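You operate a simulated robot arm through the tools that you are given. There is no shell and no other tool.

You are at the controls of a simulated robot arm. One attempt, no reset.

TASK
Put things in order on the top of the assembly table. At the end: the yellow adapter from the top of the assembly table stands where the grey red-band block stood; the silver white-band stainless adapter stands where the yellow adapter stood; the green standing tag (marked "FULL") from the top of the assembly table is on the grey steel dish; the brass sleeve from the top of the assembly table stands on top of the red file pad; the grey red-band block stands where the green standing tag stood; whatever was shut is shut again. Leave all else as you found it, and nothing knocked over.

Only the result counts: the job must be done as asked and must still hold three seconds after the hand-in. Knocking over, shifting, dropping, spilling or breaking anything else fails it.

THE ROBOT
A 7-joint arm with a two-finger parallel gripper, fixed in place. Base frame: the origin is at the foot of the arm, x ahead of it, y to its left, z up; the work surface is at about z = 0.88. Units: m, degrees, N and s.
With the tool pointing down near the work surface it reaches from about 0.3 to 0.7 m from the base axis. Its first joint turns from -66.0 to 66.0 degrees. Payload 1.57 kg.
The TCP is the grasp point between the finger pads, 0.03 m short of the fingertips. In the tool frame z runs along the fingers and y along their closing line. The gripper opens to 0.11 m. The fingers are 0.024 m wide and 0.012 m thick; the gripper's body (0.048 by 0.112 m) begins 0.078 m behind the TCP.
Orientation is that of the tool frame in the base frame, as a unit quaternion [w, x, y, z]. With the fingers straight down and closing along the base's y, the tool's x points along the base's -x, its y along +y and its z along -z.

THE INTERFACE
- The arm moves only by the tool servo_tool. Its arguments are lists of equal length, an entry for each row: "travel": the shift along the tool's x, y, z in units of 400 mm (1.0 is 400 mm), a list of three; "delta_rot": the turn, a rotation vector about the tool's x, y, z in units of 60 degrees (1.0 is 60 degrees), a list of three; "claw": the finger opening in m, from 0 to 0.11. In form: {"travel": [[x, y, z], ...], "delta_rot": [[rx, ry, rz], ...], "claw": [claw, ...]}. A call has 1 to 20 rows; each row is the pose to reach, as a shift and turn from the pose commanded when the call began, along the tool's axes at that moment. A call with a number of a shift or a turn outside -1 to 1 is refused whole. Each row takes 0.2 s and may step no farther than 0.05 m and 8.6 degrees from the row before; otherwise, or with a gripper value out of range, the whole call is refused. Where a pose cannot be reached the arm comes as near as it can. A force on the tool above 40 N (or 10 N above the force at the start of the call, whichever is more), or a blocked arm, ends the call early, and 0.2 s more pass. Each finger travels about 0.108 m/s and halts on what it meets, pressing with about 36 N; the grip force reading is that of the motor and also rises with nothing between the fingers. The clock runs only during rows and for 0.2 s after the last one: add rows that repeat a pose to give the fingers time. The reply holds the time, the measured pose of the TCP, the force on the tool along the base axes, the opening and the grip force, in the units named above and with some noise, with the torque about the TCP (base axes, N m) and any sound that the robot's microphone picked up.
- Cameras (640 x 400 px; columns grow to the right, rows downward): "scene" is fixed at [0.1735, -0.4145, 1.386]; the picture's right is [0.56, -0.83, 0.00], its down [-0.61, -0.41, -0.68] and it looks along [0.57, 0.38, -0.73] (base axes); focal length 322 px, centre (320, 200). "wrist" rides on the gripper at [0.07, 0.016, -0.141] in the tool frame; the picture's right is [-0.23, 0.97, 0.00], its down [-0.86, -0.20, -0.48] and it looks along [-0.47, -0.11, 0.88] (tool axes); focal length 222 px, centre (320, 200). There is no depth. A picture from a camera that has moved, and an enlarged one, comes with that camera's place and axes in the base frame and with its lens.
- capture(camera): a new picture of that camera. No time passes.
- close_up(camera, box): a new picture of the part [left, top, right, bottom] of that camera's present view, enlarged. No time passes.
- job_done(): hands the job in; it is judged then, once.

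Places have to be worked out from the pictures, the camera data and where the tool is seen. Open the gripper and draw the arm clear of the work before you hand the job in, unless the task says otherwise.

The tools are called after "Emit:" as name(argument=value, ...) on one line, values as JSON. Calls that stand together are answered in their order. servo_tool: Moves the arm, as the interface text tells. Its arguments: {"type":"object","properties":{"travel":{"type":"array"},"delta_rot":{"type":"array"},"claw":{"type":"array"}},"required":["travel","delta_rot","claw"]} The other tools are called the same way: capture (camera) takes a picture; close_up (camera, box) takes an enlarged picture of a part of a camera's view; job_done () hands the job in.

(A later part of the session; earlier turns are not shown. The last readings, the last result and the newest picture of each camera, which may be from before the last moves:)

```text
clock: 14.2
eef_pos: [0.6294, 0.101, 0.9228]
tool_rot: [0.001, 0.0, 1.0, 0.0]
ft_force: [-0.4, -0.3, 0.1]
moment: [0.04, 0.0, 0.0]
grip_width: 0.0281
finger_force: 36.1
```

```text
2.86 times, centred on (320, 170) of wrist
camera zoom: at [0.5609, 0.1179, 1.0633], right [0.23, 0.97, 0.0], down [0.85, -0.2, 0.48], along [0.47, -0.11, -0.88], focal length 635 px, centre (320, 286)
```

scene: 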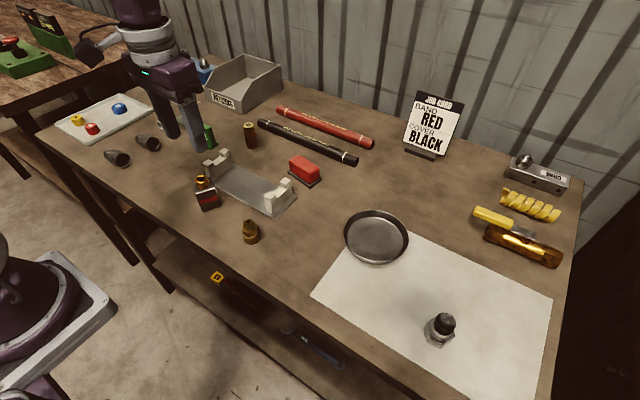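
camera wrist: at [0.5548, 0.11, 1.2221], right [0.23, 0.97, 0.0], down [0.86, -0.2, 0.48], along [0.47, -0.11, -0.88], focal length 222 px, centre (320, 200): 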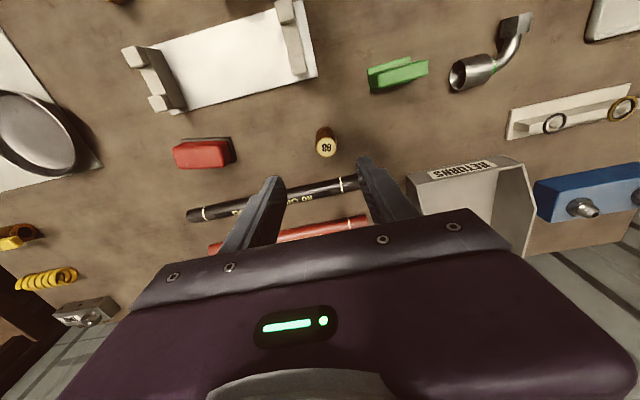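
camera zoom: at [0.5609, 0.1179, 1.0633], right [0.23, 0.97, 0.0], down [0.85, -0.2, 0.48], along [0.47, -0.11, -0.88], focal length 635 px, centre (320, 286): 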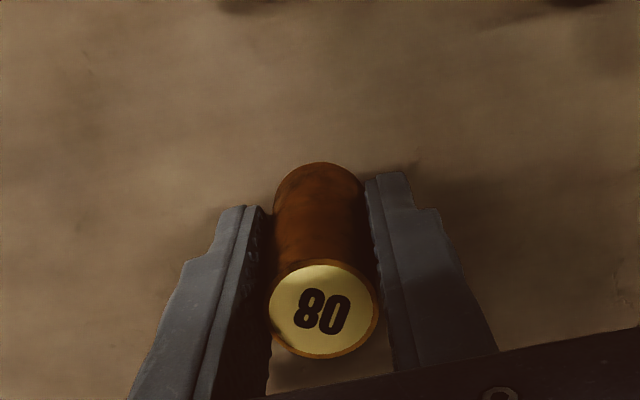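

The sleeve is now centred between the pads. I'll lift and check the hold.

Emit:
servo_tool(travel=[[0, 0, -0.03], [0, 0, -0.12], [0, 0, -0.22]], delta_rot=[[0, 0, 0], [0, 0, 0], [0, 0, 0]], claw=[0.01, 0.01, 0.01])

Emit:
close_up(camera="scene", box=[200, 40, 320, 170])

Emit:
close_up(camera="wrist", box=[160, 80, 400, 240])

```text
clock: 15.1
eef_pos: [0.6286, 0.1008, 1.0074]
tool_rot: [0.001, 0.0, 1.0, 0.001]
ft_force: [-0.3, 0.2, -1.0]
moment: [0.0, 0.0, -0.01]
grip_width: 0.0284
finger_force: 35.7
```

```text
3.08 times, centred on (260, 105) of scene
camera zoom: at [0.1735, -0.4145, 1.386], right [0.56, -0.83, 0.0], down [-0.61, -0.41, -0.68], along [0.57, 0.38, -0.73], focal length 990 px, centre (505, 492)
```

zoom: 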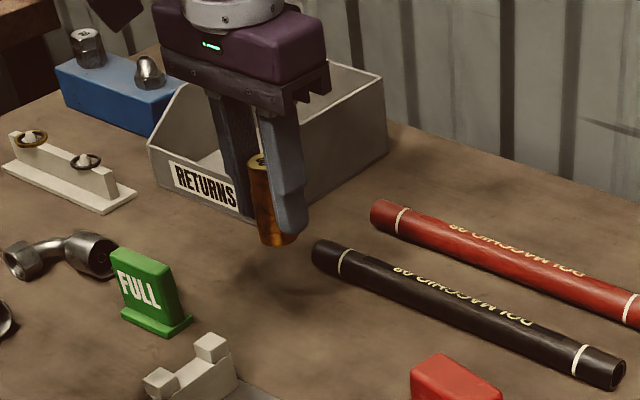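

```text
2.50 times, centred on (280, 160) of wrist
camera zoom: at [0.5601, 0.1171, 1.1482], right [0.23, 0.97, 0.0], down [0.85, -0.2, 0.48], along [0.47, -0.11, -0.88], focal length 555 px, centre (420, 300)
```

zoom: 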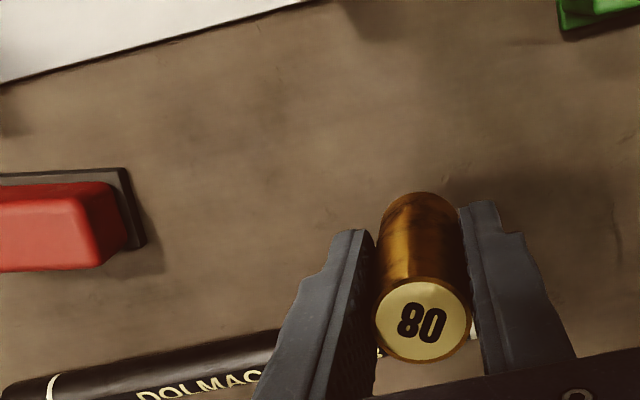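

The sleeve is held straight and light. I'll move to just beside the red pad to locate its top precisely.

Emit:
servo_tool(travel=[[0.01, -0.06, -0.03], [0.02, -0.13, -0.06], [0.03, -0.2, -0.075], [0.04, -0.26, -0.075], [0.0425, -0.3025, -0.075]], delta_rot=[[0, 0, 0], [0, 0, 0], [0, 0, 0], [0, 0, 0], [0, 0, 0]], claw=[0.01, 0.01, 0.01, 0.01, 0.01])

Emit:
capture(camera="wrist")

Emit:
close_up(camera="wrist", box=[200, 80, 360, 200])

Emit:
close_up(camera="scene", box=[240, 80, 360, 200])

```text
clock: 16.2
eef_pos: [0.6124, -0.0174, 1.0385]
tool_rot: [0.001, -0.001, 1.0, 0.001]
ft_force: [-0.1, -0.1, -0.4]
moment: [0.01, -0.04, 0.01]
grip_width: 0.0284
finger_force: 36.1
```

```text
taken
camera wrist: at [0.5433, -0.0012, 1.1797], right [0.23, 0.97, 0.0], down [0.85, -0.2, 0.48], along [0.47, -0.11, -0.88], focal length 222 px, centre (320, 200)
```

wrist: 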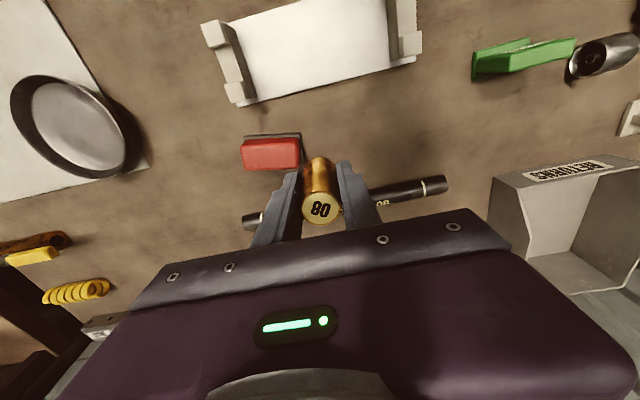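

```text
3.33 times, centred on (280, 140) of wrist
camera zoom: at [0.5433, -0.0012, 1.1797], right [0.23, 0.97, 0.0], down [0.85, -0.2, 0.48], along [0.47, -0.11, -0.88], focal length 740 px, centre (453, 400)
```

zoom: 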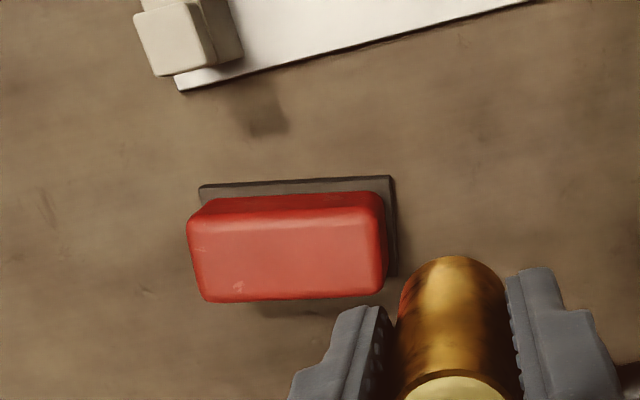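

```text
3.33 times, centred on (300, 140) of scene
camera zoom: at [0.1735, -0.4145, 1.386], right [0.56, -0.83, 0.0], down [-0.61, -0.41, -0.68], along [0.57, 0.38, -0.73], focal length 1072 px, centre (387, 400)
```

zoom: 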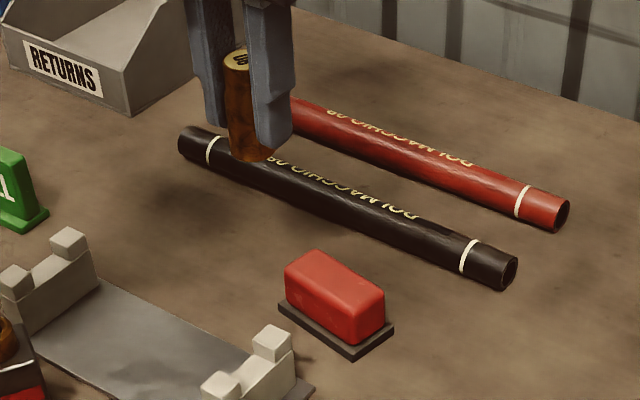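

I place the pad top's centre at about (0.612,-0.078), z≈0.914. I'll move over it with the sleeve bottom about 15 mm above the top and inspect.

Emit:
servo_tool(travel=[[0, -0.075, 0], [0, -0.145, 0], [0, -0.145, 0.06], [0, -0.145, 0.12], [0, -0.145, 0.164]], delta_rot=[[0, 0, 0], [0, 0, 0], [0, 0, 0], [0, 0, 0], [0, 0, 0]], claw=[0.01, 0.01, 0.01, 0.01, 0.01])

Emit:
close_up(camera="wrist", box=[240, 100, 400, 240])

Emit:
close_up(camera="scene", box=[260, 120, 350, 200])

```text
clock: 17.4
eef_pos: [0.6113, -0.0756, 0.9715]
tool_rot: [0.002, -0.001, 1.0, 0.001]
ft_force: [1.0, -0.1, -1.0]
moment: [0.0, -0.01, 0.0]
grip_width: 0.0285
finger_force: 35.8
```

```text
2.86 times, centred on (320, 170) of wrist
camera zoom: at [0.5427, -0.0596, 1.1123], right [0.23, 0.97, 0.0], down [0.85, -0.2, 0.48], along [0.47, -0.11, -0.88], focal length 635 px, centre (320, 286)
```

zoom: 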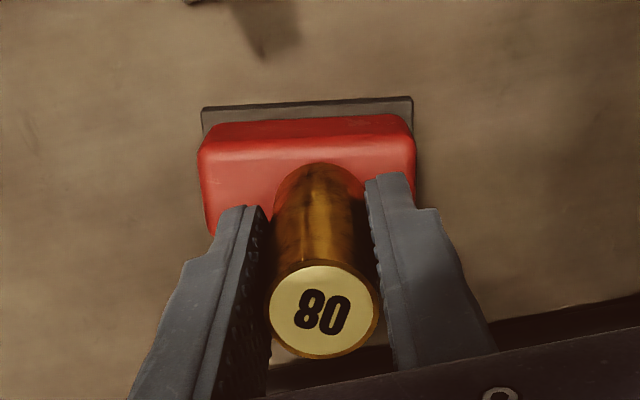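

```text
5.00 times, centred on (305, 160) of scene
camera zoom: at [0.1735, -0.4145, 1.386], right [0.56, -0.83, 0.0], down [-0.61, -0.41, -0.68], along [0.57, 0.38, -0.73], focal length 1608 px, centre (395, 400)
```

zoom: 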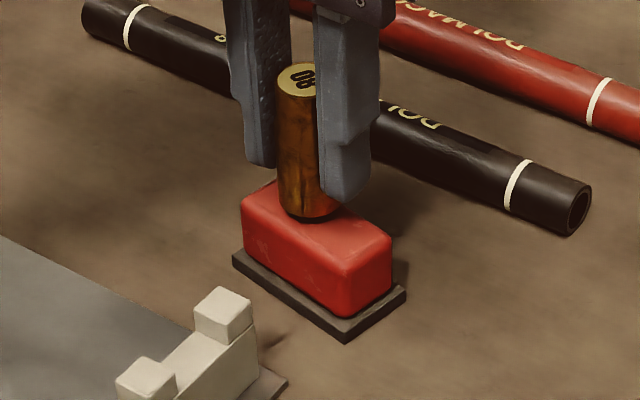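

Both views put the sleeve within a few mm of the pad's centre. I'll nudge it (+2,-3) mm, lower closer and re-check.

Emit:
servo_tool(travel=[[-0.005, -0.0075, 0], [-0.005, -0.0075, 0.02]], delta_rot=[[0, 0, 0], [0, 0, 0]], claw=[0.01, 0.01])

Emit:
close_up(camera="wrist", box=[240, 100, 400, 240])

Emit:
close_up(camera="scene", box=[280, 135, 335, 190])

```text
clock: 18.1
eef_pos: [0.6126, -0.08, 0.9636]
tool_rot: [0.002, 0.0, 1.0, 0.001]
ft_force: [-0.3, 1.5, 6.3]
moment: [0.01, 0.11, -0.01]
grip_width: 0.0281
finger_force: 36.4
```

```text
2.86 times, centred on (320, 170) of wrist
camera zoom: at [0.5438, -0.0636, 1.1048], right [0.23, 0.97, 0.0], down [0.85, -0.2, 0.48], along [0.47, -0.11, -0.88], focal length 635 px, centre (320, 286)
```

zoom: 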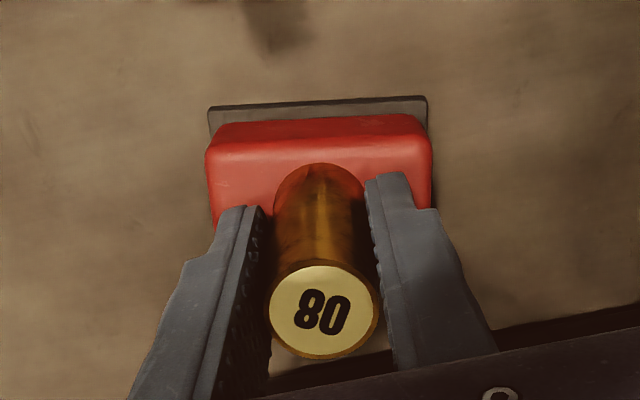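

```text
7.27 times, centred on (308, 162) of scene
camera zoom: at [0.1733, -0.4145, 1.386], right [0.56, -0.83, 0.0], down [-0.6, -0.41, -0.68], along [0.57, 0.38, -0.73], focal length 2339 px, centre (411, 473)
```

zoom: 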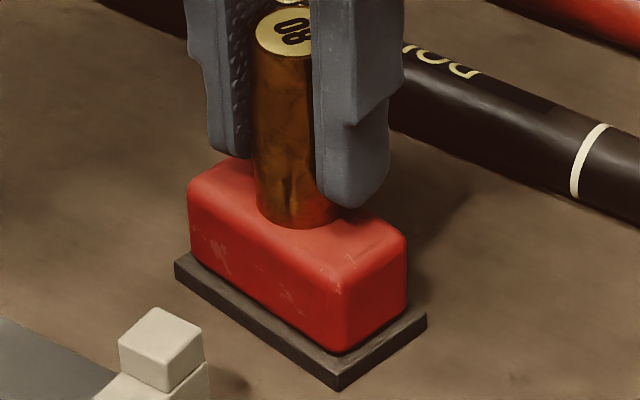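

The sleeve is already in contact (6 N), so the pad top is at z≈0.921, and both views put it about 4 mm too far in +x. I'll lift slightly, shift back, lower again and check.

Emit:
servo_tool(travel=[[0, 0, -0.012], [0.011, -0.002, -0.012], [0.011, -0.002, -0.003]], delta_rot=[[0, 0, 0], [0, 0, 0], [0, 0, 0]], claw=[0.01, 0.01, 0.01])

Emit:
close_up(camera="wrist", box=[240, 100, 400, 240])

Emit:
close_up(camera="scene", box=[280, 135, 335, 190])

```text
clock: 18.9
eef_pos: [0.6099, -0.0804, 0.9642]
tool_rot: [0.001, -0.001, 1.0, -0.001]
ft_force: [-0.2, 0.1, -1.0]
moment: [0.01, 0.01, -0.01]
grip_width: 0.0283
finger_force: 36.0
```

```text
2.86 times, centred on (320, 170) of wrist
camera zoom: at [0.5402, -0.0641, 1.1056], right [0.23, 0.97, 0.0], down [0.85, -0.2, 0.48], along [0.47, -0.11, -0.88], focal length 635 px, centre (320, 286)
```

zoom: 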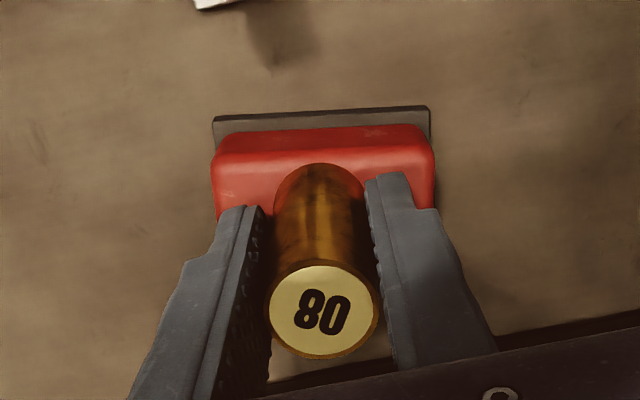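

```text
7.27 times, centred on (308, 162) of scene
camera zoom: at [0.1735, -0.4145, 1.386], right [0.56, -0.83, 0.0], down [-0.61, -0.41, -0.68], along [0.57, 0.38, -0.73], focal length 2339 px, centre (411, 473)
```

zoom: 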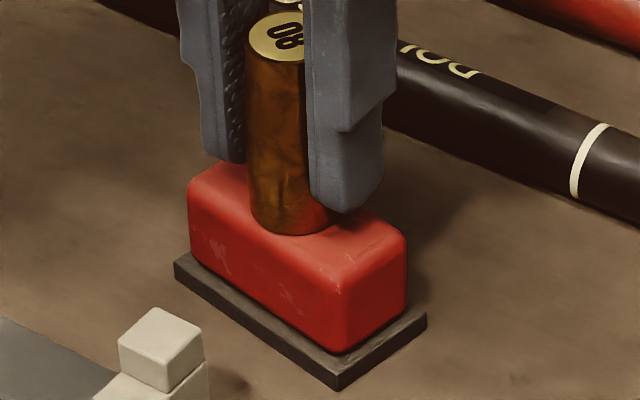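

The sleeve is now well centred on the pad. I'll lower the last ~1.5 mm, release and rise.

Emit:
servo_tool(travel=[[0, 0.001, 0.0035], [0, 0.001, 0.0035], [0, 0.001, 0.0035], [0, 0.001, 0.0035], [0, 0.001, 0.0035]], delta_rot=[[0, 0, 0], [0, 0, 0], [0, 0, 0], [0, 0, 0], [0, 0, 0]], claw=[0.01, 0.029, 0.034, 0.042, 0.05])

Emit:
close_up(camera="wrist", box=[240, 100, 400, 240])

Emit:
close_up(camera="scene", box=[280, 135, 335, 190])

```text
clock: 20.1
eef_pos: [0.6087, -0.0792, 0.9635]
tool_rot: [0.0, 0.001, 1.0, 0.0]
ft_force: [0.2, -0.2, -0.3]
moment: [0.0, 0.03, 0.03]
grip_width: 0.0502
finger_force: 0.0
```

```text
2.86 times, centred on (320, 170) of wrist
camera zoom: at [0.5402, -0.0632, 1.1046], right [0.23, 0.97, 0.0], down [0.85, -0.2, 0.48], along [0.47, -0.11, -0.88], focal length 635 px, centre (320, 286)
```

zoom: 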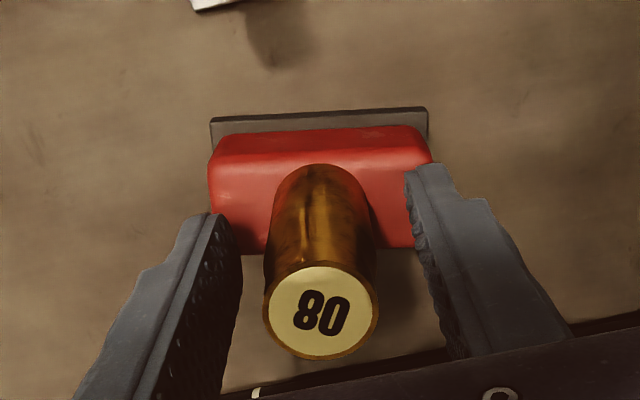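

```text
7.27 times, centred on (308, 162) of scene
camera zoom: at [0.1735, -0.4145, 1.386], right [0.56, -0.83, 0.0], down [-0.61, -0.41, -0.68], along [0.57, 0.38, -0.73], focal length 2339 px, centre (411, 473)
```

zoom: 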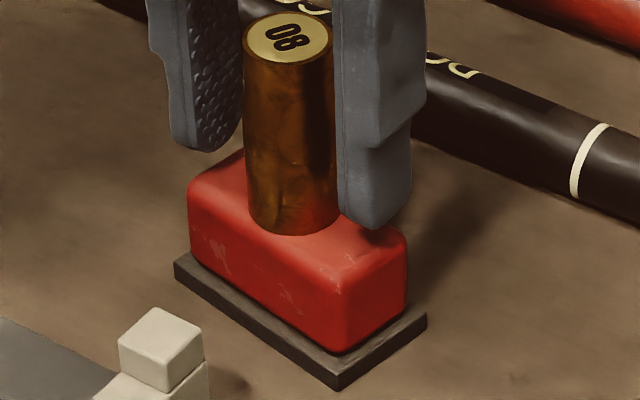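

The sleeve stands centred on the red pad. I'll rise clear and go over to the green tag.

Emit:
servo_tool(travel=[[0, 0, -0.08], [0, 0, -0.2], [0, 0, -0.31], [0.02, 0.1, -0.31], [0.04, 0.2, -0.31], [0.06, 0.3, -0.31], [0.08, 0.4, -0.31], [0.09, 0.5, -0.31], [0.1, 0.6, -0.31], [0.1, 0.66, -0.31]], delta_rot=[[0, 0, 0], [0, 0, 0], [0, 0, 0], [0, 0, 0], [0, 0, 0], [0, 0, 0], [0, 0, 0], [0, 0, 0], [0, 0, 0], [0, 0, 0]], claw=[0.05, 0.05, 0.05, 0.05, 0.05, 0.05, 0.05, 0.05, 0.05, 0.05])

Emit:
capture(camera="wrist")

Emit:
close_up(camera="wrist", box=[260, 100, 380, 175])

Emit:
capture(camera="scene")

```text
clock: 22.2
eef_pos: [0.5669, 0.1844, 1.0862]
tool_rot: [0.0, -0.001, 1.0, 0.0]
ft_force: [0.2, 0.1, 0.7]
moment: [0.04, 0.02, 0.0]
grip_width: 0.0501
finger_force: 0.0
```

```text
taken
camera wrist: at [0.4988, 0.2011, 1.2276], right [0.23, 0.97, 0.0], down [0.85, -0.2, 0.48], along [0.47, -0.11, -0.88], focal length 222 px, centre (320, 200)
```

wrist: 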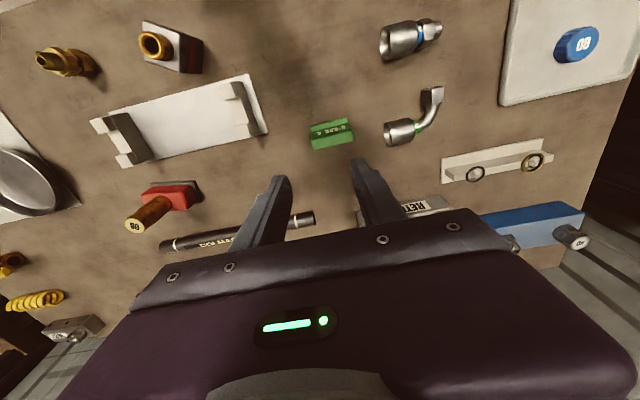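

```text
5.33 times, centred on (320, 138) of wrist
camera zoom: at [0.4988, 0.2011, 1.2276], right [0.23, 0.97, 0.0], down [0.85, -0.2, 0.48], along [0.47, -0.11, -0.88], focal length 1185 px, centre (320, 533)
```

zoom: 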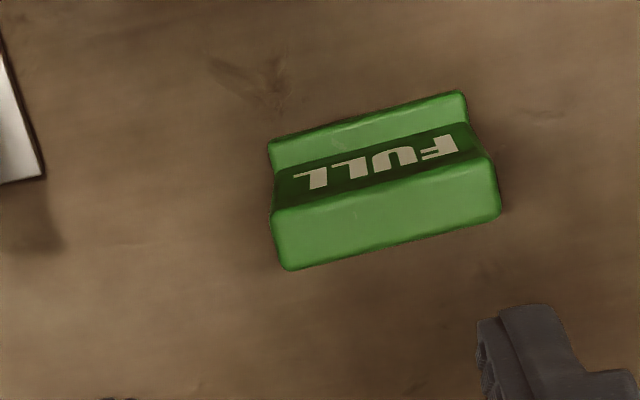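

```text
taken
```

scene: 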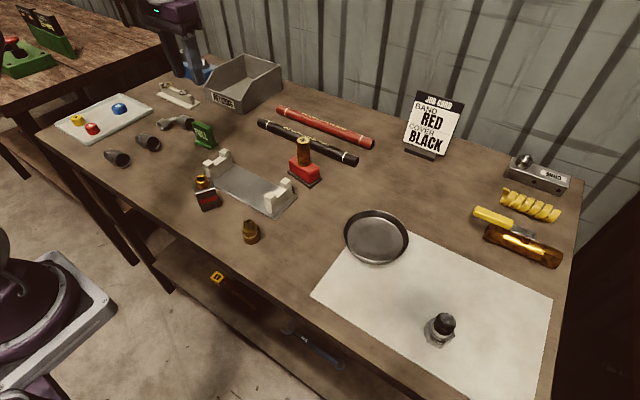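

The tag's long axis runs along y (about 55 mm), with its centre near (0.572,0.2015) and its top at z≈0.937. I'll go down to just above it and check finger alignment at both ends.

Emit:
servo_tool(travel=[[-0.003, 0.02, 0.08], [-0.005, 0.044, 0.17], [-0.005, 0.044, 0.25]], delta_rot=[[0, 0, 0], [0, 0, 0], [0, 0, 0]], claw=[0.07, 0.074, 0.074])

Emit:
close_up(camera="wrist", box=[220, 80, 420, 240])

Emit:
close_up(camera="scene", box=[150, 80, 250, 170])

```text
clock: 23.1
eef_pos: [0.5701, 0.2004, 0.9847]
tool_rot: [0.001, 0.001, 1.0, 0.001]
ft_force: [-0.8, -0.2, -1.9]
moment: [-0.02, 0.03, 0.01]
grip_width: 0.0739
finger_force: 0.0
```

```text
2.50 times, centred on (320, 160) of wrist
camera zoom: at [0.5011, 0.2169, 1.1282], right [0.23, 0.97, 0.0], down [0.85, -0.2, 0.48], along [0.47, -0.11, -0.88], focal length 555 px, centre (320, 300)
```

zoom: 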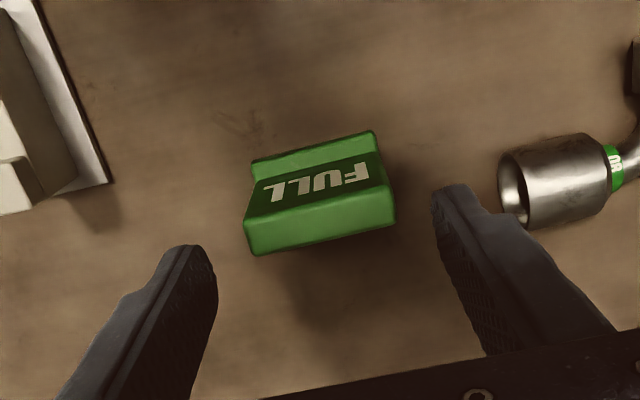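

```text
4.44 times, centred on (200, 125) of scene
camera zoom: at [0.1735, -0.4145, 1.386], right [0.56, -0.83, 0.0], down [-0.61, -0.41, -0.68], along [0.57, 0.38, -0.73], focal length 1430 px, centre (853, 533)
```

zoom: 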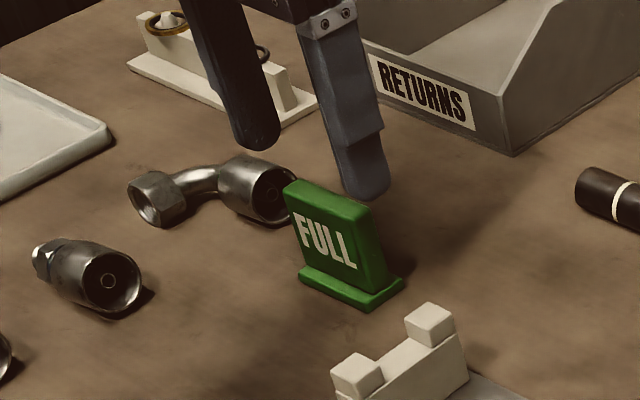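

Lateral alignment is good, but the plate is a few mm nearer the base than the tool axis. I'll shift -4 mm in x and descend part way around it, still open.

Emit:
servo_tool(travel=[[0.01, 0, 0.01], [0.01, 0, 0.05], [0.01, 0, 0.1]], delta_rot=[[0, 0, 0], [0, 0, 0], [0, 0, 0]], claw=[0.074, 0.074, 0.074])

Emit:
close_up(camera="wrist", box=[220, 80, 420, 240])

Emit:
close_up(camera="scene", box=[150, 80, 250, 170])

```text
clock: 23.9
eef_pos: [0.5683, 0.2001, 0.9476]
tool_rot: [0.001, -0.001, 1.0, 0.0]
ft_force: [-1.0, -0.8, -0.9]
moment: [0.04, -0.04, -0.01]
grip_width: 0.0741
finger_force: 0.0
```

```text
2.50 times, centred on (320, 160) of wrist
camera zoom: at [0.4982, 0.217, 1.0889], right [0.23, 0.97, 0.0], down [0.85, -0.2, 0.48], along [0.47, -0.11, -0.88], focal length 555 px, centre (320, 300)
```

zoom: 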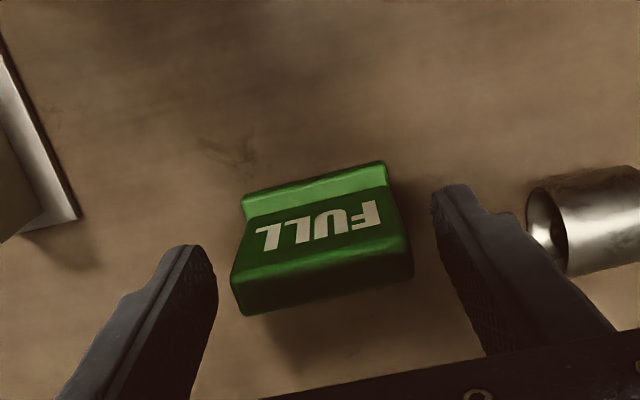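

```text
4.44 times, centred on (200, 125) of scene
camera zoom: at [0.1735, -0.4145, 1.386], right [0.56, -0.83, 0.0], down [-0.61, -0.41, -0.68], along [0.57, 0.38, -0.73], focal length 1430 px, centre (853, 533)
```

zoom: 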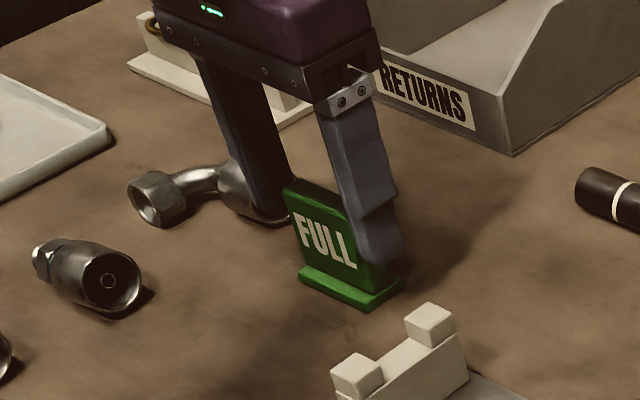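

The fingers straddle the tag with the plate about 2 mm beyond the axis. I'll go down to TCP z≈0.93, close and then lift a little.

Emit:
servo_tool(travel=[[-0.004, 0, 0.02], [-0.004, 0, 0.041], [-0.004, 0, 0.041], [-0.004, 0, 0.041], [-0.004, 0, 0.041], [-0.004, 0, 0.041]], delta_rot=[[0, 0, 0], [0, 0, 0], [0, 0, 0], [0, 0, 0], [0, 0, 0], [0, 0, 0]], claw=[0.074, 0.074, 0.064, 0.056, 0.045, 0.04])

Emit:
close_up(camera="wrist", box=[220, 80, 420, 240])

Emit:
close_up(camera="scene", box=[150, 80, 250, 170])

```text
clock: 25.2
eef_pos: [0.5689, 0.1999, 0.9325]
tool_rot: [0.0, 0.0, 1.0, 0.0]
ft_force: [-0.1, 0.1, -0.5]
moment: [0.0, -0.01, 0.01]
grip_width: 0.055
finger_force: 35.3
```

```text
2.50 times, centred on (320, 160) of wrist
camera zoom: at [0.5002, 0.2174, 1.0736], right [0.23, 0.97, 0.0], down [0.85, -0.2, 0.48], along [0.47, -0.11, -0.88], focal length 555 px, centre (320, 300)
```

zoom: 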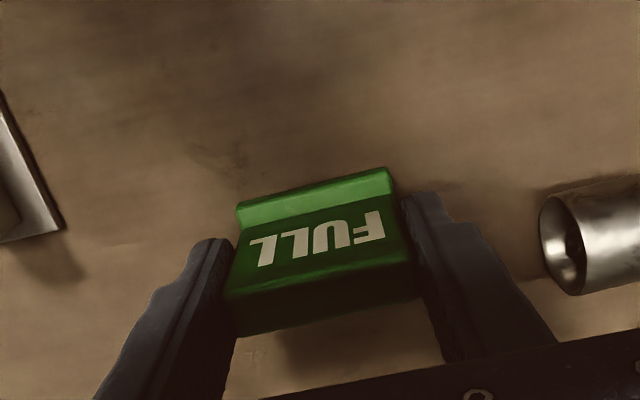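

```text
4.44 times, centred on (200, 125) of scene
camera zoom: at [0.1735, -0.4145, 1.386], right [0.56, -0.83, 0.0], down [-0.61, -0.41, -0.68], along [0.57, 0.38, -0.73], focal length 1430 px, centre (853, 533)
```

zoom: 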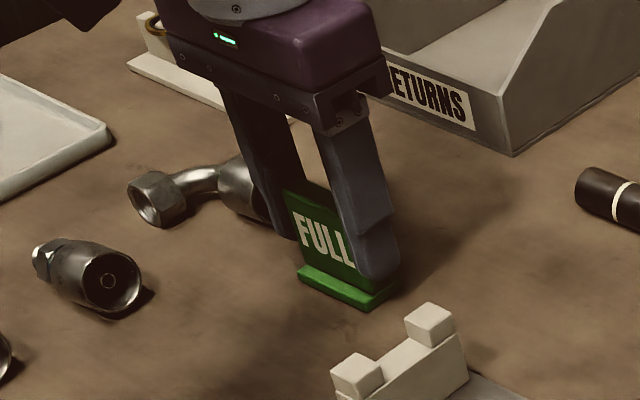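

The tag is gripped at 55 mm, and I've recorded its place as (0.569,0.200). Now I'll lift and check.

Emit:
servo_tool(travel=[[0, 0, -0.02], [0, 0, -0.1], [0, 0, -0.22], [0, 0, -0.3]], delta_rot=[[0, 0, 0], [0, 0, 0], [0, 0, 0], [0, 0, 0]], claw=[0.04, 0.04, 0.04, 0.04])

Emit:
close_up(camera="wrist", box=[220, 80, 420, 240])

Emit:
close_up(camera="scene", box=[330, 190, 430, 280])

```text
clock: 26.2
eef_pos: [0.57, 0.2021, 1.0497]
tool_rot: [0.001, 0.0, 1.0, 0.002]
ft_force: [0.5, 0.1, -0.3]
moment: [0.04, 0.0, 0.02]
grip_width: 0.0552
finger_force: 36.0
```

```text
2.50 times, centred on (320, 160) of wrist
camera zoom: at [0.5001, 0.2183, 1.1919], right [0.23, 0.97, 0.0], down [0.85, -0.2, 0.48], along [0.47, -0.11, -0.88], focal length 555 px, centre (320, 300)
```

zoom: 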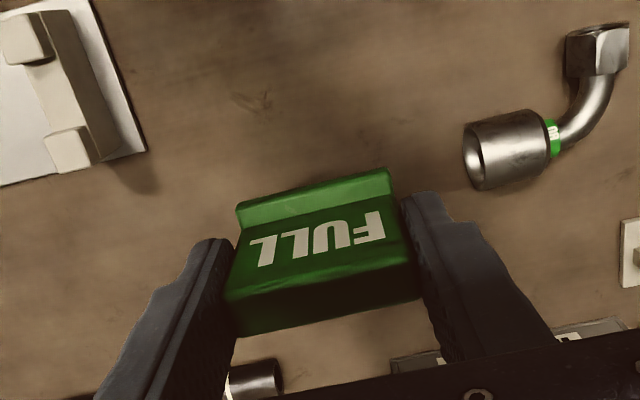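

```text
4.44 times, centred on (380, 235) of scene
camera zoom: at [0.1735, -0.4145, 1.386], right [0.56, -0.83, 0.0], down [-0.61, -0.41, -0.68], along [0.57, 0.38, -0.73], focal length 1430 px, centre (53, 44)
```

zoom: 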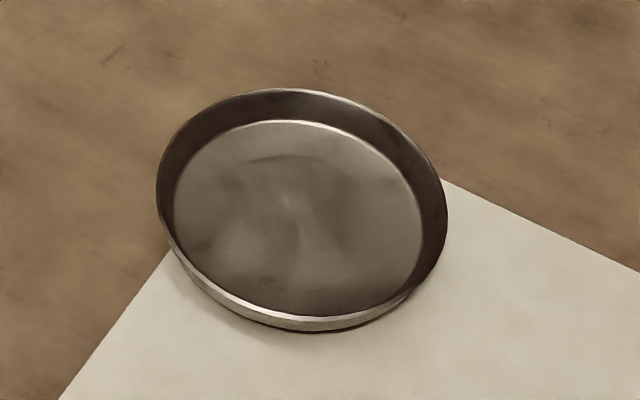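

The tag is held firmly. The dish's floor centre is at about (0.537,-0.298) with an inner diameter near 107 mm. I'll carry the tag across at a safe height.

Emit:
servo_tool(travel=[[0.01, -0.1, -0.04], [0.03, -0.21, -0.08], [0.05, -0.32, -0.08], [0.07, -0.43, -0.08], [0.08, -0.54, -0.08], [0.08, -0.65, -0.08], [0.08, -0.75, -0.08], [0.08, -0.86, -0.08], [0.08, -0.97, -0.08]], delta_rot=[[0, 0, 0], [0, 0, 0], [0, 0, 0], [0, 0, 0], [0, 0, 0], [0, 0, 0], [0, 0, 0], [0, 0, 0], [0, 0, 0]], claw=[0.04, 0.04, 0.04, 0.04, 0.04, 0.04, 0.04, 0.04, 0.04])

Emit:
capture(camera="wrist")

Emit:
capture(camera="scene")

```text
clock: 28.2
eef_pos: [0.5352, -0.1835, 1.0834]
tool_rot: [0.001, 0.0, 1.0, 0.001]
ft_force: [0.4, 0.2, -0.5]
moment: [-0.03, 0.0, 0.01]
grip_width: 0.0552
finger_force: 36.4
```

```text
taken
camera wrist: at [0.4676, -0.1673, 1.2255], right [0.23, 0.97, 0.0], down [0.85, -0.2, 0.48], along [0.47, -0.11, -0.88], focal length 222 px, centre (320, 200)
```

wrist: 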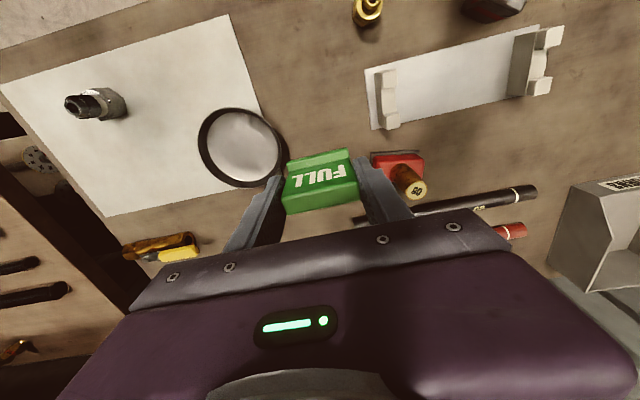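

```text
taken
```

scene: 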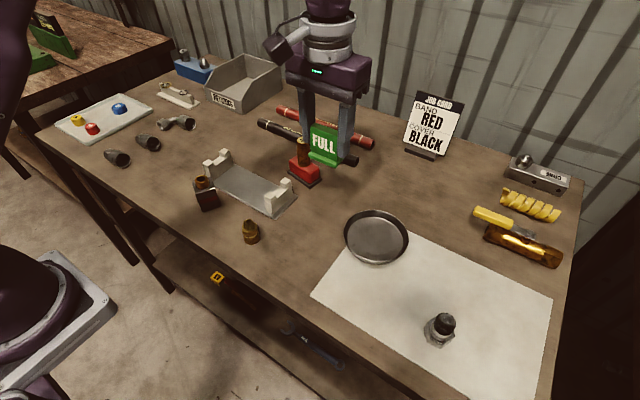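

The wrist view puts the dish's centre at about (0.53,-0.30). I'll move above it and lower to just above the rim.

Emit:
servo_tool(travel=[[0.003, -0.1, 0], [0.006, -0.2, 0], [0.0075, -0.285, 0], [0.0075, -0.285, 0.1], [0.0075, -0.285, 0.2], [0.0075, -0.285, 0.29]], delta_rot=[[0, 0, 0], [0, 0, 0], [0, 0, 0], [0, 0, 0], [0, 0, 0], [0, 0, 0]], claw=[0.04, 0.04, 0.04, 0.04, 0.04, 0.04])

Emit:
close_up(camera="wrist", box=[220, 80, 420, 240])

Emit:
close_up(camera="scene", box=[330, 150, 450, 280])

```text
clock: 29.6
eef_pos: [0.5344, -0.2993, 0.9656]
tool_rot: [0.0, 0.0, 1.0, 0.0]
ft_force: [-0.2, 0.8, -0.8]
moment: [-0.02, -0.01, -0.02]
grip_width: 0.0548
finger_force: 35.9
```

```text
2.50 times, centred on (320, 160) of wrist
camera zoom: at [0.4659, -0.2826, 1.1069], right [0.23, 0.97, 0.0], down [0.85, -0.2, 0.48], along [0.47, -0.11, -0.88], focal length 555 px, centre (320, 300)
```

zoom: 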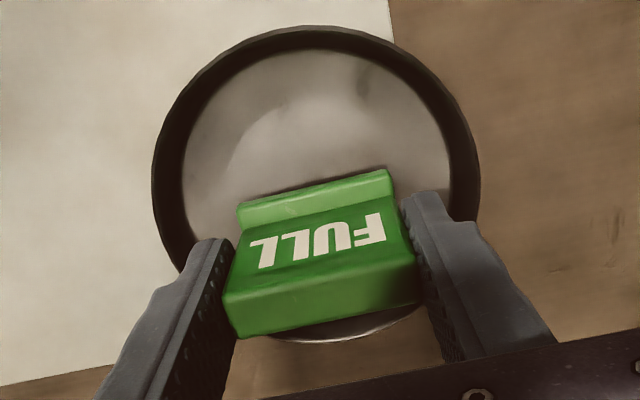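

```text
3.08 times, centred on (390, 215) of scene
camera zoom: at [0.1735, -0.4146, 1.386], right [0.56, -0.83, 0.0], down [-0.61, -0.41, -0.68], along [0.57, 0.38, -0.73], focal length 990 px, centre (105, 154)
```

zoom: 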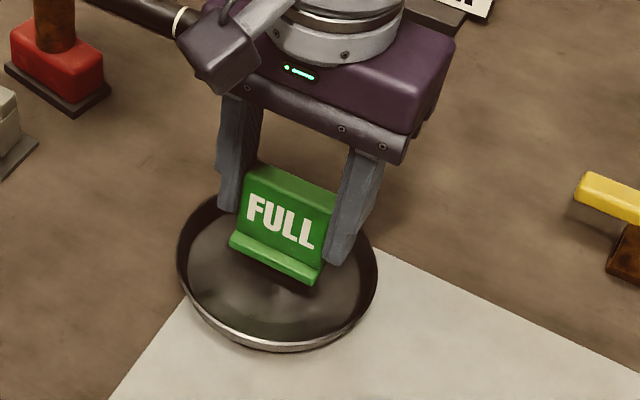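

The tag is centred over the dish. I'll lower it gently until it touches the floor.

Emit:
servo_tool(travel=[[0, 0, 0.035], [0, 0, 0.065], [0, 0, 0.072]], delta_rot=[[0, 0, 0], [0, 0, 0], [0, 0, 0]], claw=[0.04, 0.04, 0.04])

Emit:
close_up(camera="scene", box=[330, 150, 450, 280])

```text
clock: 30.4
eef_pos: [0.5352, -0.3005, 0.9405]
tool_rot: [0.003, 0.0, 1.0, -0.001]
ft_force: [2.1, 0.0, 25.6]
moment: [0.09, -0.14, -0.06]
grip_width: 0.0551
finger_force: 36.1
```

```text
3.08 times, centred on (390, 215) of scene
camera zoom: at [0.1731, -0.4143, 1.3861], right [0.56, -0.83, 0.0], down [-0.6, -0.41, -0.68], along [0.57, 0.38, -0.73], focal length 990 px, centre (105, 154)
```

zoom: 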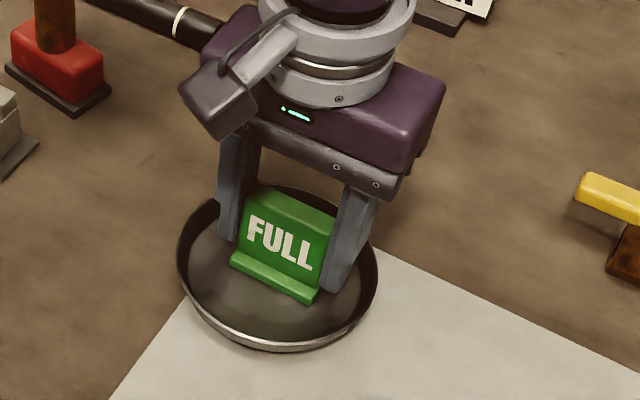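

It has touched the dish floor (25 N). I'll ease up about 2 mm to relieve the load, open slowly and rise.

Emit:
servo_tool(travel=[[0, 0, -0.004], [0, 0, -0.004], [0, 0, -0.004], [0, 0, -0.004], [0, 0, -0.004]], delta_rot=[[0, 0, 0], [0, 0, 0], [0, 0, 0], [0, 0, 0], [0, 0, 0]], claw=[0.04, 0.056, 0.06, 0.066, 0.07])

Emit:
close_up(camera="scene", box=[330, 150, 450, 280])

Emit:
close_up(camera="wrist", box=[220, 80, 420, 240])

```text
clock: 31.6
eef_pos: [0.5348, -0.301, 0.9406]
tool_rot: [0.001, -0.001, 1.0, 0.001]
ft_force: [-0.6, 0.8, 0.7]
moment: [0.01, 0.0, 0.02]
grip_width: 0.0699
finger_force: 0.1
```

```text
3.08 times, centred on (390, 215) of scene
camera zoom: at [0.1735, -0.4145, 1.386], right [0.56, -0.83, 0.0], down [-0.61, -0.41, -0.68], along [0.57, 0.38, -0.73], focal length 990 px, centre (105, 154)
```

zoom: 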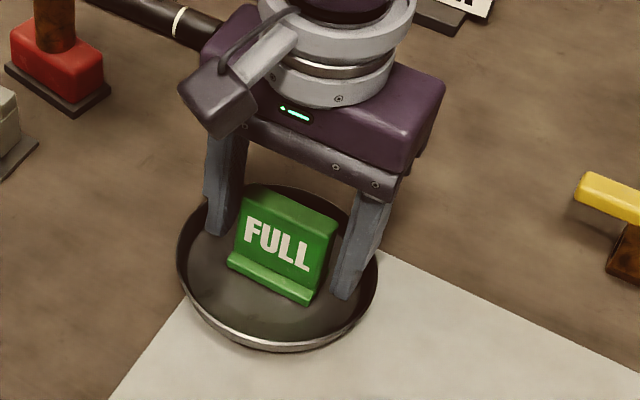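

```text
2.50 times, centred on (320, 160) of wrist
camera zoom: at [0.4653, -0.2845, 1.0817], right [0.23, 0.97, 0.0], down [0.85, -0.2, 0.48], along [0.47, -0.11, -0.88], focal length 555 px, centre (320, 300)
```

zoom: 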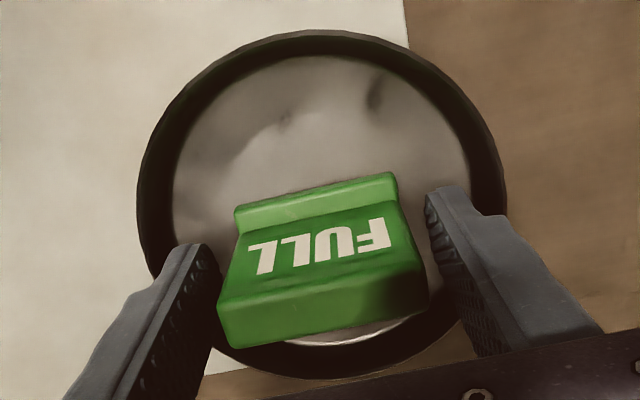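

The tag stands in the dish. I'll rise straight up, check it, and travel back over the red-band block.

Emit:
servo_tool(travel=[[0, 0, -0.06], [0, 0, -0.17], [0, 0, -0.28], [0, 0, -0.35], [0.03, 0.1, -0.35], [0.06, 0.21, -0.35], [0.09, 0.32, -0.35], [0.12, 0.43, -0.35], [0.15, 0.54, -0.35], [0.19, 0.65, -0.35], [0.23, 0.75, -0.35], [0.2625, 0.8475, -0.35]], delta_rot=[[0, 0, 0], [0, 0, 0], [0, 0, 0], [0, 0, 0], [0, 0, 0], [0, 0, 0], [0, 0, 0], [0, 0, 0], [0, 0, 0], [0, 0, 0], [0, 0, 0], [0, 0, 0]], claw=[0.07, 0.07, 0.07, 0.07, 0.07, 0.07, 0.07, 0.07, 0.07, 0.07, 0.07, 0.07])

Emit:
capture(camera="wrist")

Emit:
close_up(camera="wrist", box=[240, 80, 400, 180])

Emit:
capture(camera="scene")

```text
clock: 34.2
eef_pos: [0.4287, 0.0379, 1.0799]
tool_rot: [0.0, 0.0, 1.0, 0.0]
ft_force: [0.2, -0.3, 0.0]
moment: [-0.02, 0.02, -0.01]
grip_width: 0.07
finger_force: 0.1
```

```text
taken
camera wrist: at [0.3608, 0.0554, 1.2208], right [0.23, 0.97, 0.0], down [0.85, -0.2, 0.48], along [0.47, -0.11, -0.88], focal length 222 px, centre (320, 200)
```

wrist: 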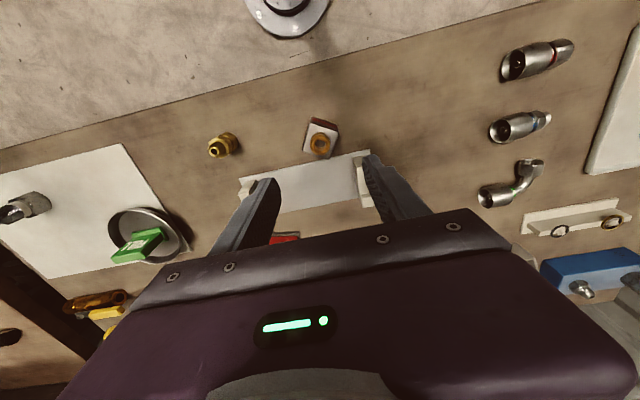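

```text
4.00 times, centred on (320, 130) of wrist
camera zoom: at [0.3608, 0.0554, 1.2208], right [0.23, 0.97, 0.0], down [0.85, -0.2, 0.48], along [0.47, -0.11, -0.88], focal length 888 px, centre (320, 480)
```

zoom: 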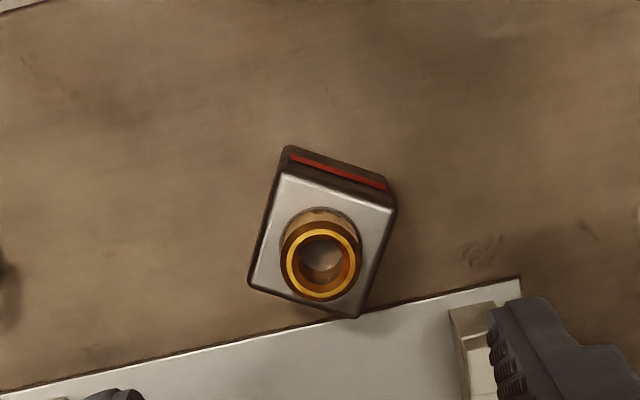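

```text
taken
```

scene: 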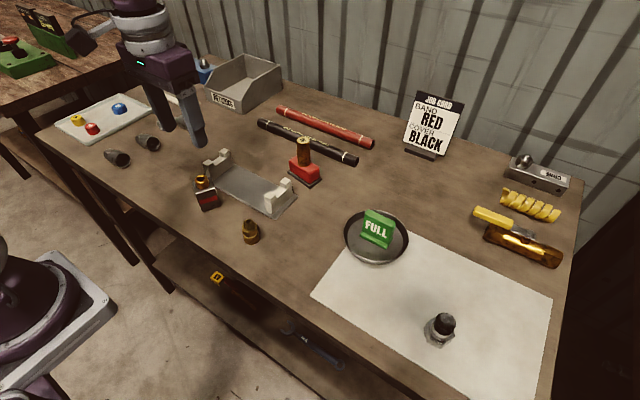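

The tag stands in the dish. The block's centre lies on the tool axis and its faces are turned about 30.5°, so I'll turn the gripper to match and descend part way.

Emit:
servo_tool(travel=[[0, 0, 0.02], [0, 0, 0.05], [0, 0, 0.1], [0, 0, 0.15], [0, 0, 0.21]], delta_rot=[[0, 0, 0.12], [0, 0, 0.25], [0, 0, 0.38], [0, 0, 0.508], [0, 0, 0.508]], claw=[0.06, 0.054, 0.054, 0.054, 0.054])

Emit:
close_up(camera="wrist", box=[220, 80, 420, 240])

Emit:
close_up(camera="scene", box=[150, 120, 270, 220])

```text
clock: 35.5
eef_pos: [0.4284, 0.0386, 0.9951]
tool_rot: [0.001, 0.264, 0.965, 0.001]
ft_force: [-0.1, 0.6, -0.2]
moment: [0.04, -0.01, 0.01]
grip_width: 0.054
finger_force: 0.0
```

```text
2.50 times, centred on (320, 160) of wrist
camera zoom: at [0.3782, 0.0888, 1.1368], right [0.69, 0.72, 0.0], down [0.63, -0.61, 0.48], along [0.35, -0.33, -0.88], focal length 555 px, centre (320, 300)
```

zoom: 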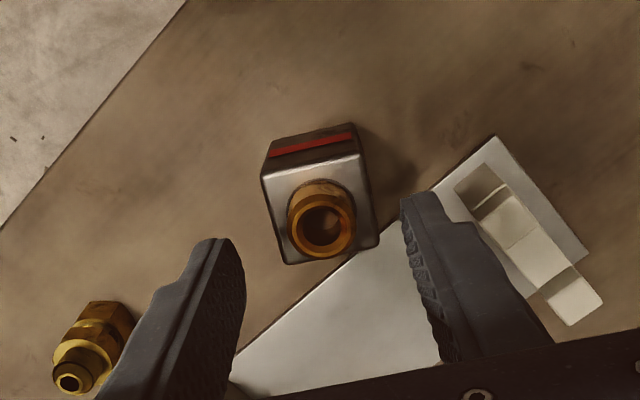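

```text
4.00 times, centred on (210, 170) of scene
camera zoom: at [0.1735, -0.4145, 1.386], right [0.56, -0.83, 0.0], down [-0.61, -0.41, -0.68], along [0.57, 0.38, -0.73], focal length 1287 px, centre (760, 320)
```

zoom: 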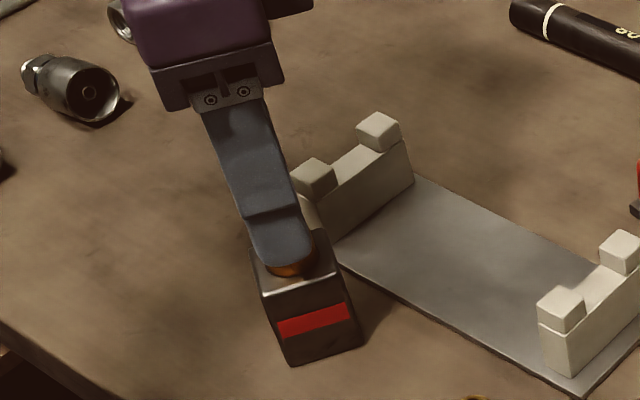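

The gripper is aligned with the block's faces. I'll descend to TCP z≈0.918 and close on the body.

Emit:
servo_tool(travel=[[0.002, 0, 0.07], [0.002, 0, 0.14], [0.002, 0, 0.192], [0.002, 0, 0.192], [0.002, 0, 0.192], [0.002, 0, 0.192], [0.002, 0, 0.192]], delta_rot=[[0, 0, 0], [0, 0, 0], [0, 0, 0], [0, 0, 0], [0, 0, 0], [0, 0, 0], [0, 0, 0]], claw=[0.054, 0.054, 0.054, 0.046, 0.038, 0.025, 0.02])

Emit:
close_up(camera="wrist", box=[220, 80, 420, 240])

Emit:
close_up(camera="scene", box=[150, 120, 270, 220])

```text
clock: 37.0
eef_pos: [0.4274, 0.039, 0.919]
tool_rot: [0.001, 0.263, 0.965, 0.0]
ft_force: [-0.7, -0.7, -0.6]
moment: [0.02, 0.0, 0.01]
grip_width: 0.0397
finger_force: 36.0
```

```text
2.50 times, centred on (320, 160) of wrist
camera zoom: at [0.3769, 0.0886, 1.0607], right [0.69, 0.72, 0.0], down [0.64, -0.61, 0.48], along [0.35, -0.33, -0.88], focal length 555 px, centre (320, 300)
```

zoom: 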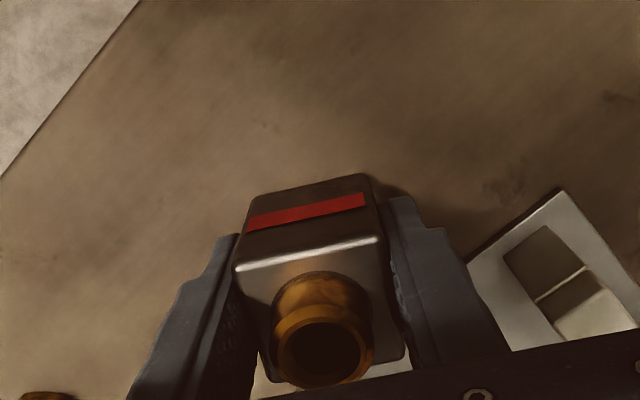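

```text
4.00 times, centred on (210, 170) of scene
camera zoom: at [0.1736, -0.4145, 1.386], right [0.56, -0.83, 0.0], down [-0.61, -0.41, -0.68], along [0.57, 0.38, -0.73], focal length 1287 px, centre (760, 320)
```

zoom: 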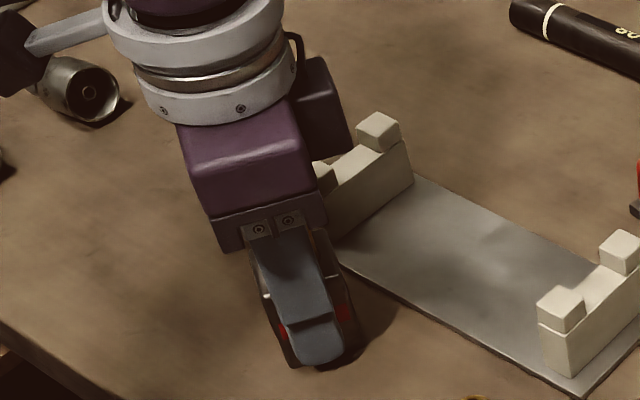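

The block is gripped at 39.7 mm. I'll lift and check stability.

Emit:
servo_tool(travel=[[0, 0, -0.02], [0, 0, -0.1], [0, 0, -0.2], [0, 0, -0.3]], delta_rot=[[0, 0, 0], [0, 0, 0], [0, 0, 0], [0, 0, 0]], claw=[0.02, 0.02, 0.02, 0.02])

Emit:
close_up(camera="wrist", box=[220, 80, 420, 240])

Emit:
close_up(camera="scene", box=[150, 80, 270, 220])

```text
clock: 38.0
eef_pos: [0.4271, 0.0365, 1.0399]
tool_rot: [0.001, 0.262, 0.965, 0.0]
ft_force: [-0.2, -0.2, -5.2]
moment: [0.0, -0.03, 0.02]
grip_width: 0.0397
finger_force: 36.0
```

```text
2.50 times, centred on (320, 160) of wrist
camera zoom: at [0.3777, 0.0866, 1.1806], right [0.69, 0.72, 0.0], down [0.64, -0.61, 0.48], along [0.35, -0.33, -0.88], focal length 555 px, centre (320, 300)
```

zoom: 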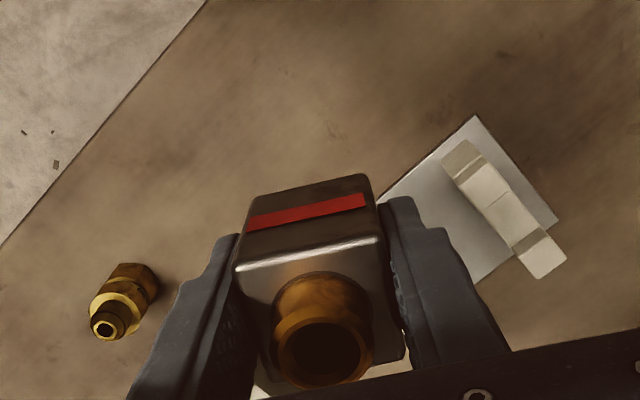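

```text
2.86 times, centred on (210, 150) of scene
camera zoom: at [0.1735, -0.4145, 1.386], right [0.56, -0.83, 0.0], down [-0.61, -0.41, -0.68], along [0.57, 0.38, -0.73], focal length 919 px, centre (634, 343)
```

zoom: 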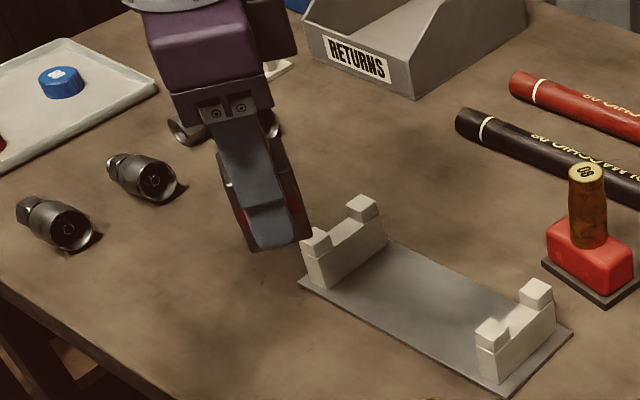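

The block is held solidly and centred. I'll turn the gripper back to its standard yaw at height, away from everything.

Emit:
servo_tool(travel=[[0, 0, -0.03], [0, 0, -0.06], [0, 0, -0.06], [0, 0, -0.06]], delta_rot=[[0, 0, -0.13], [0, 0, -0.26], [0, 0, -0.385], [0, 0, -0.508]], claw=[0.02, 0.02, 0.02, 0.02])

```text
clock: 39.0
eef_pos: [0.4294, 0.0389, 1.0645]
tool_rot: [0.001, -0.002, 1.0, -0.001]
ft_force: [0.7, -0.3, -6.0]
moment: [0.0, 0.02, -0.01]
grip_width: 0.0393
finger_force: 35.9
```

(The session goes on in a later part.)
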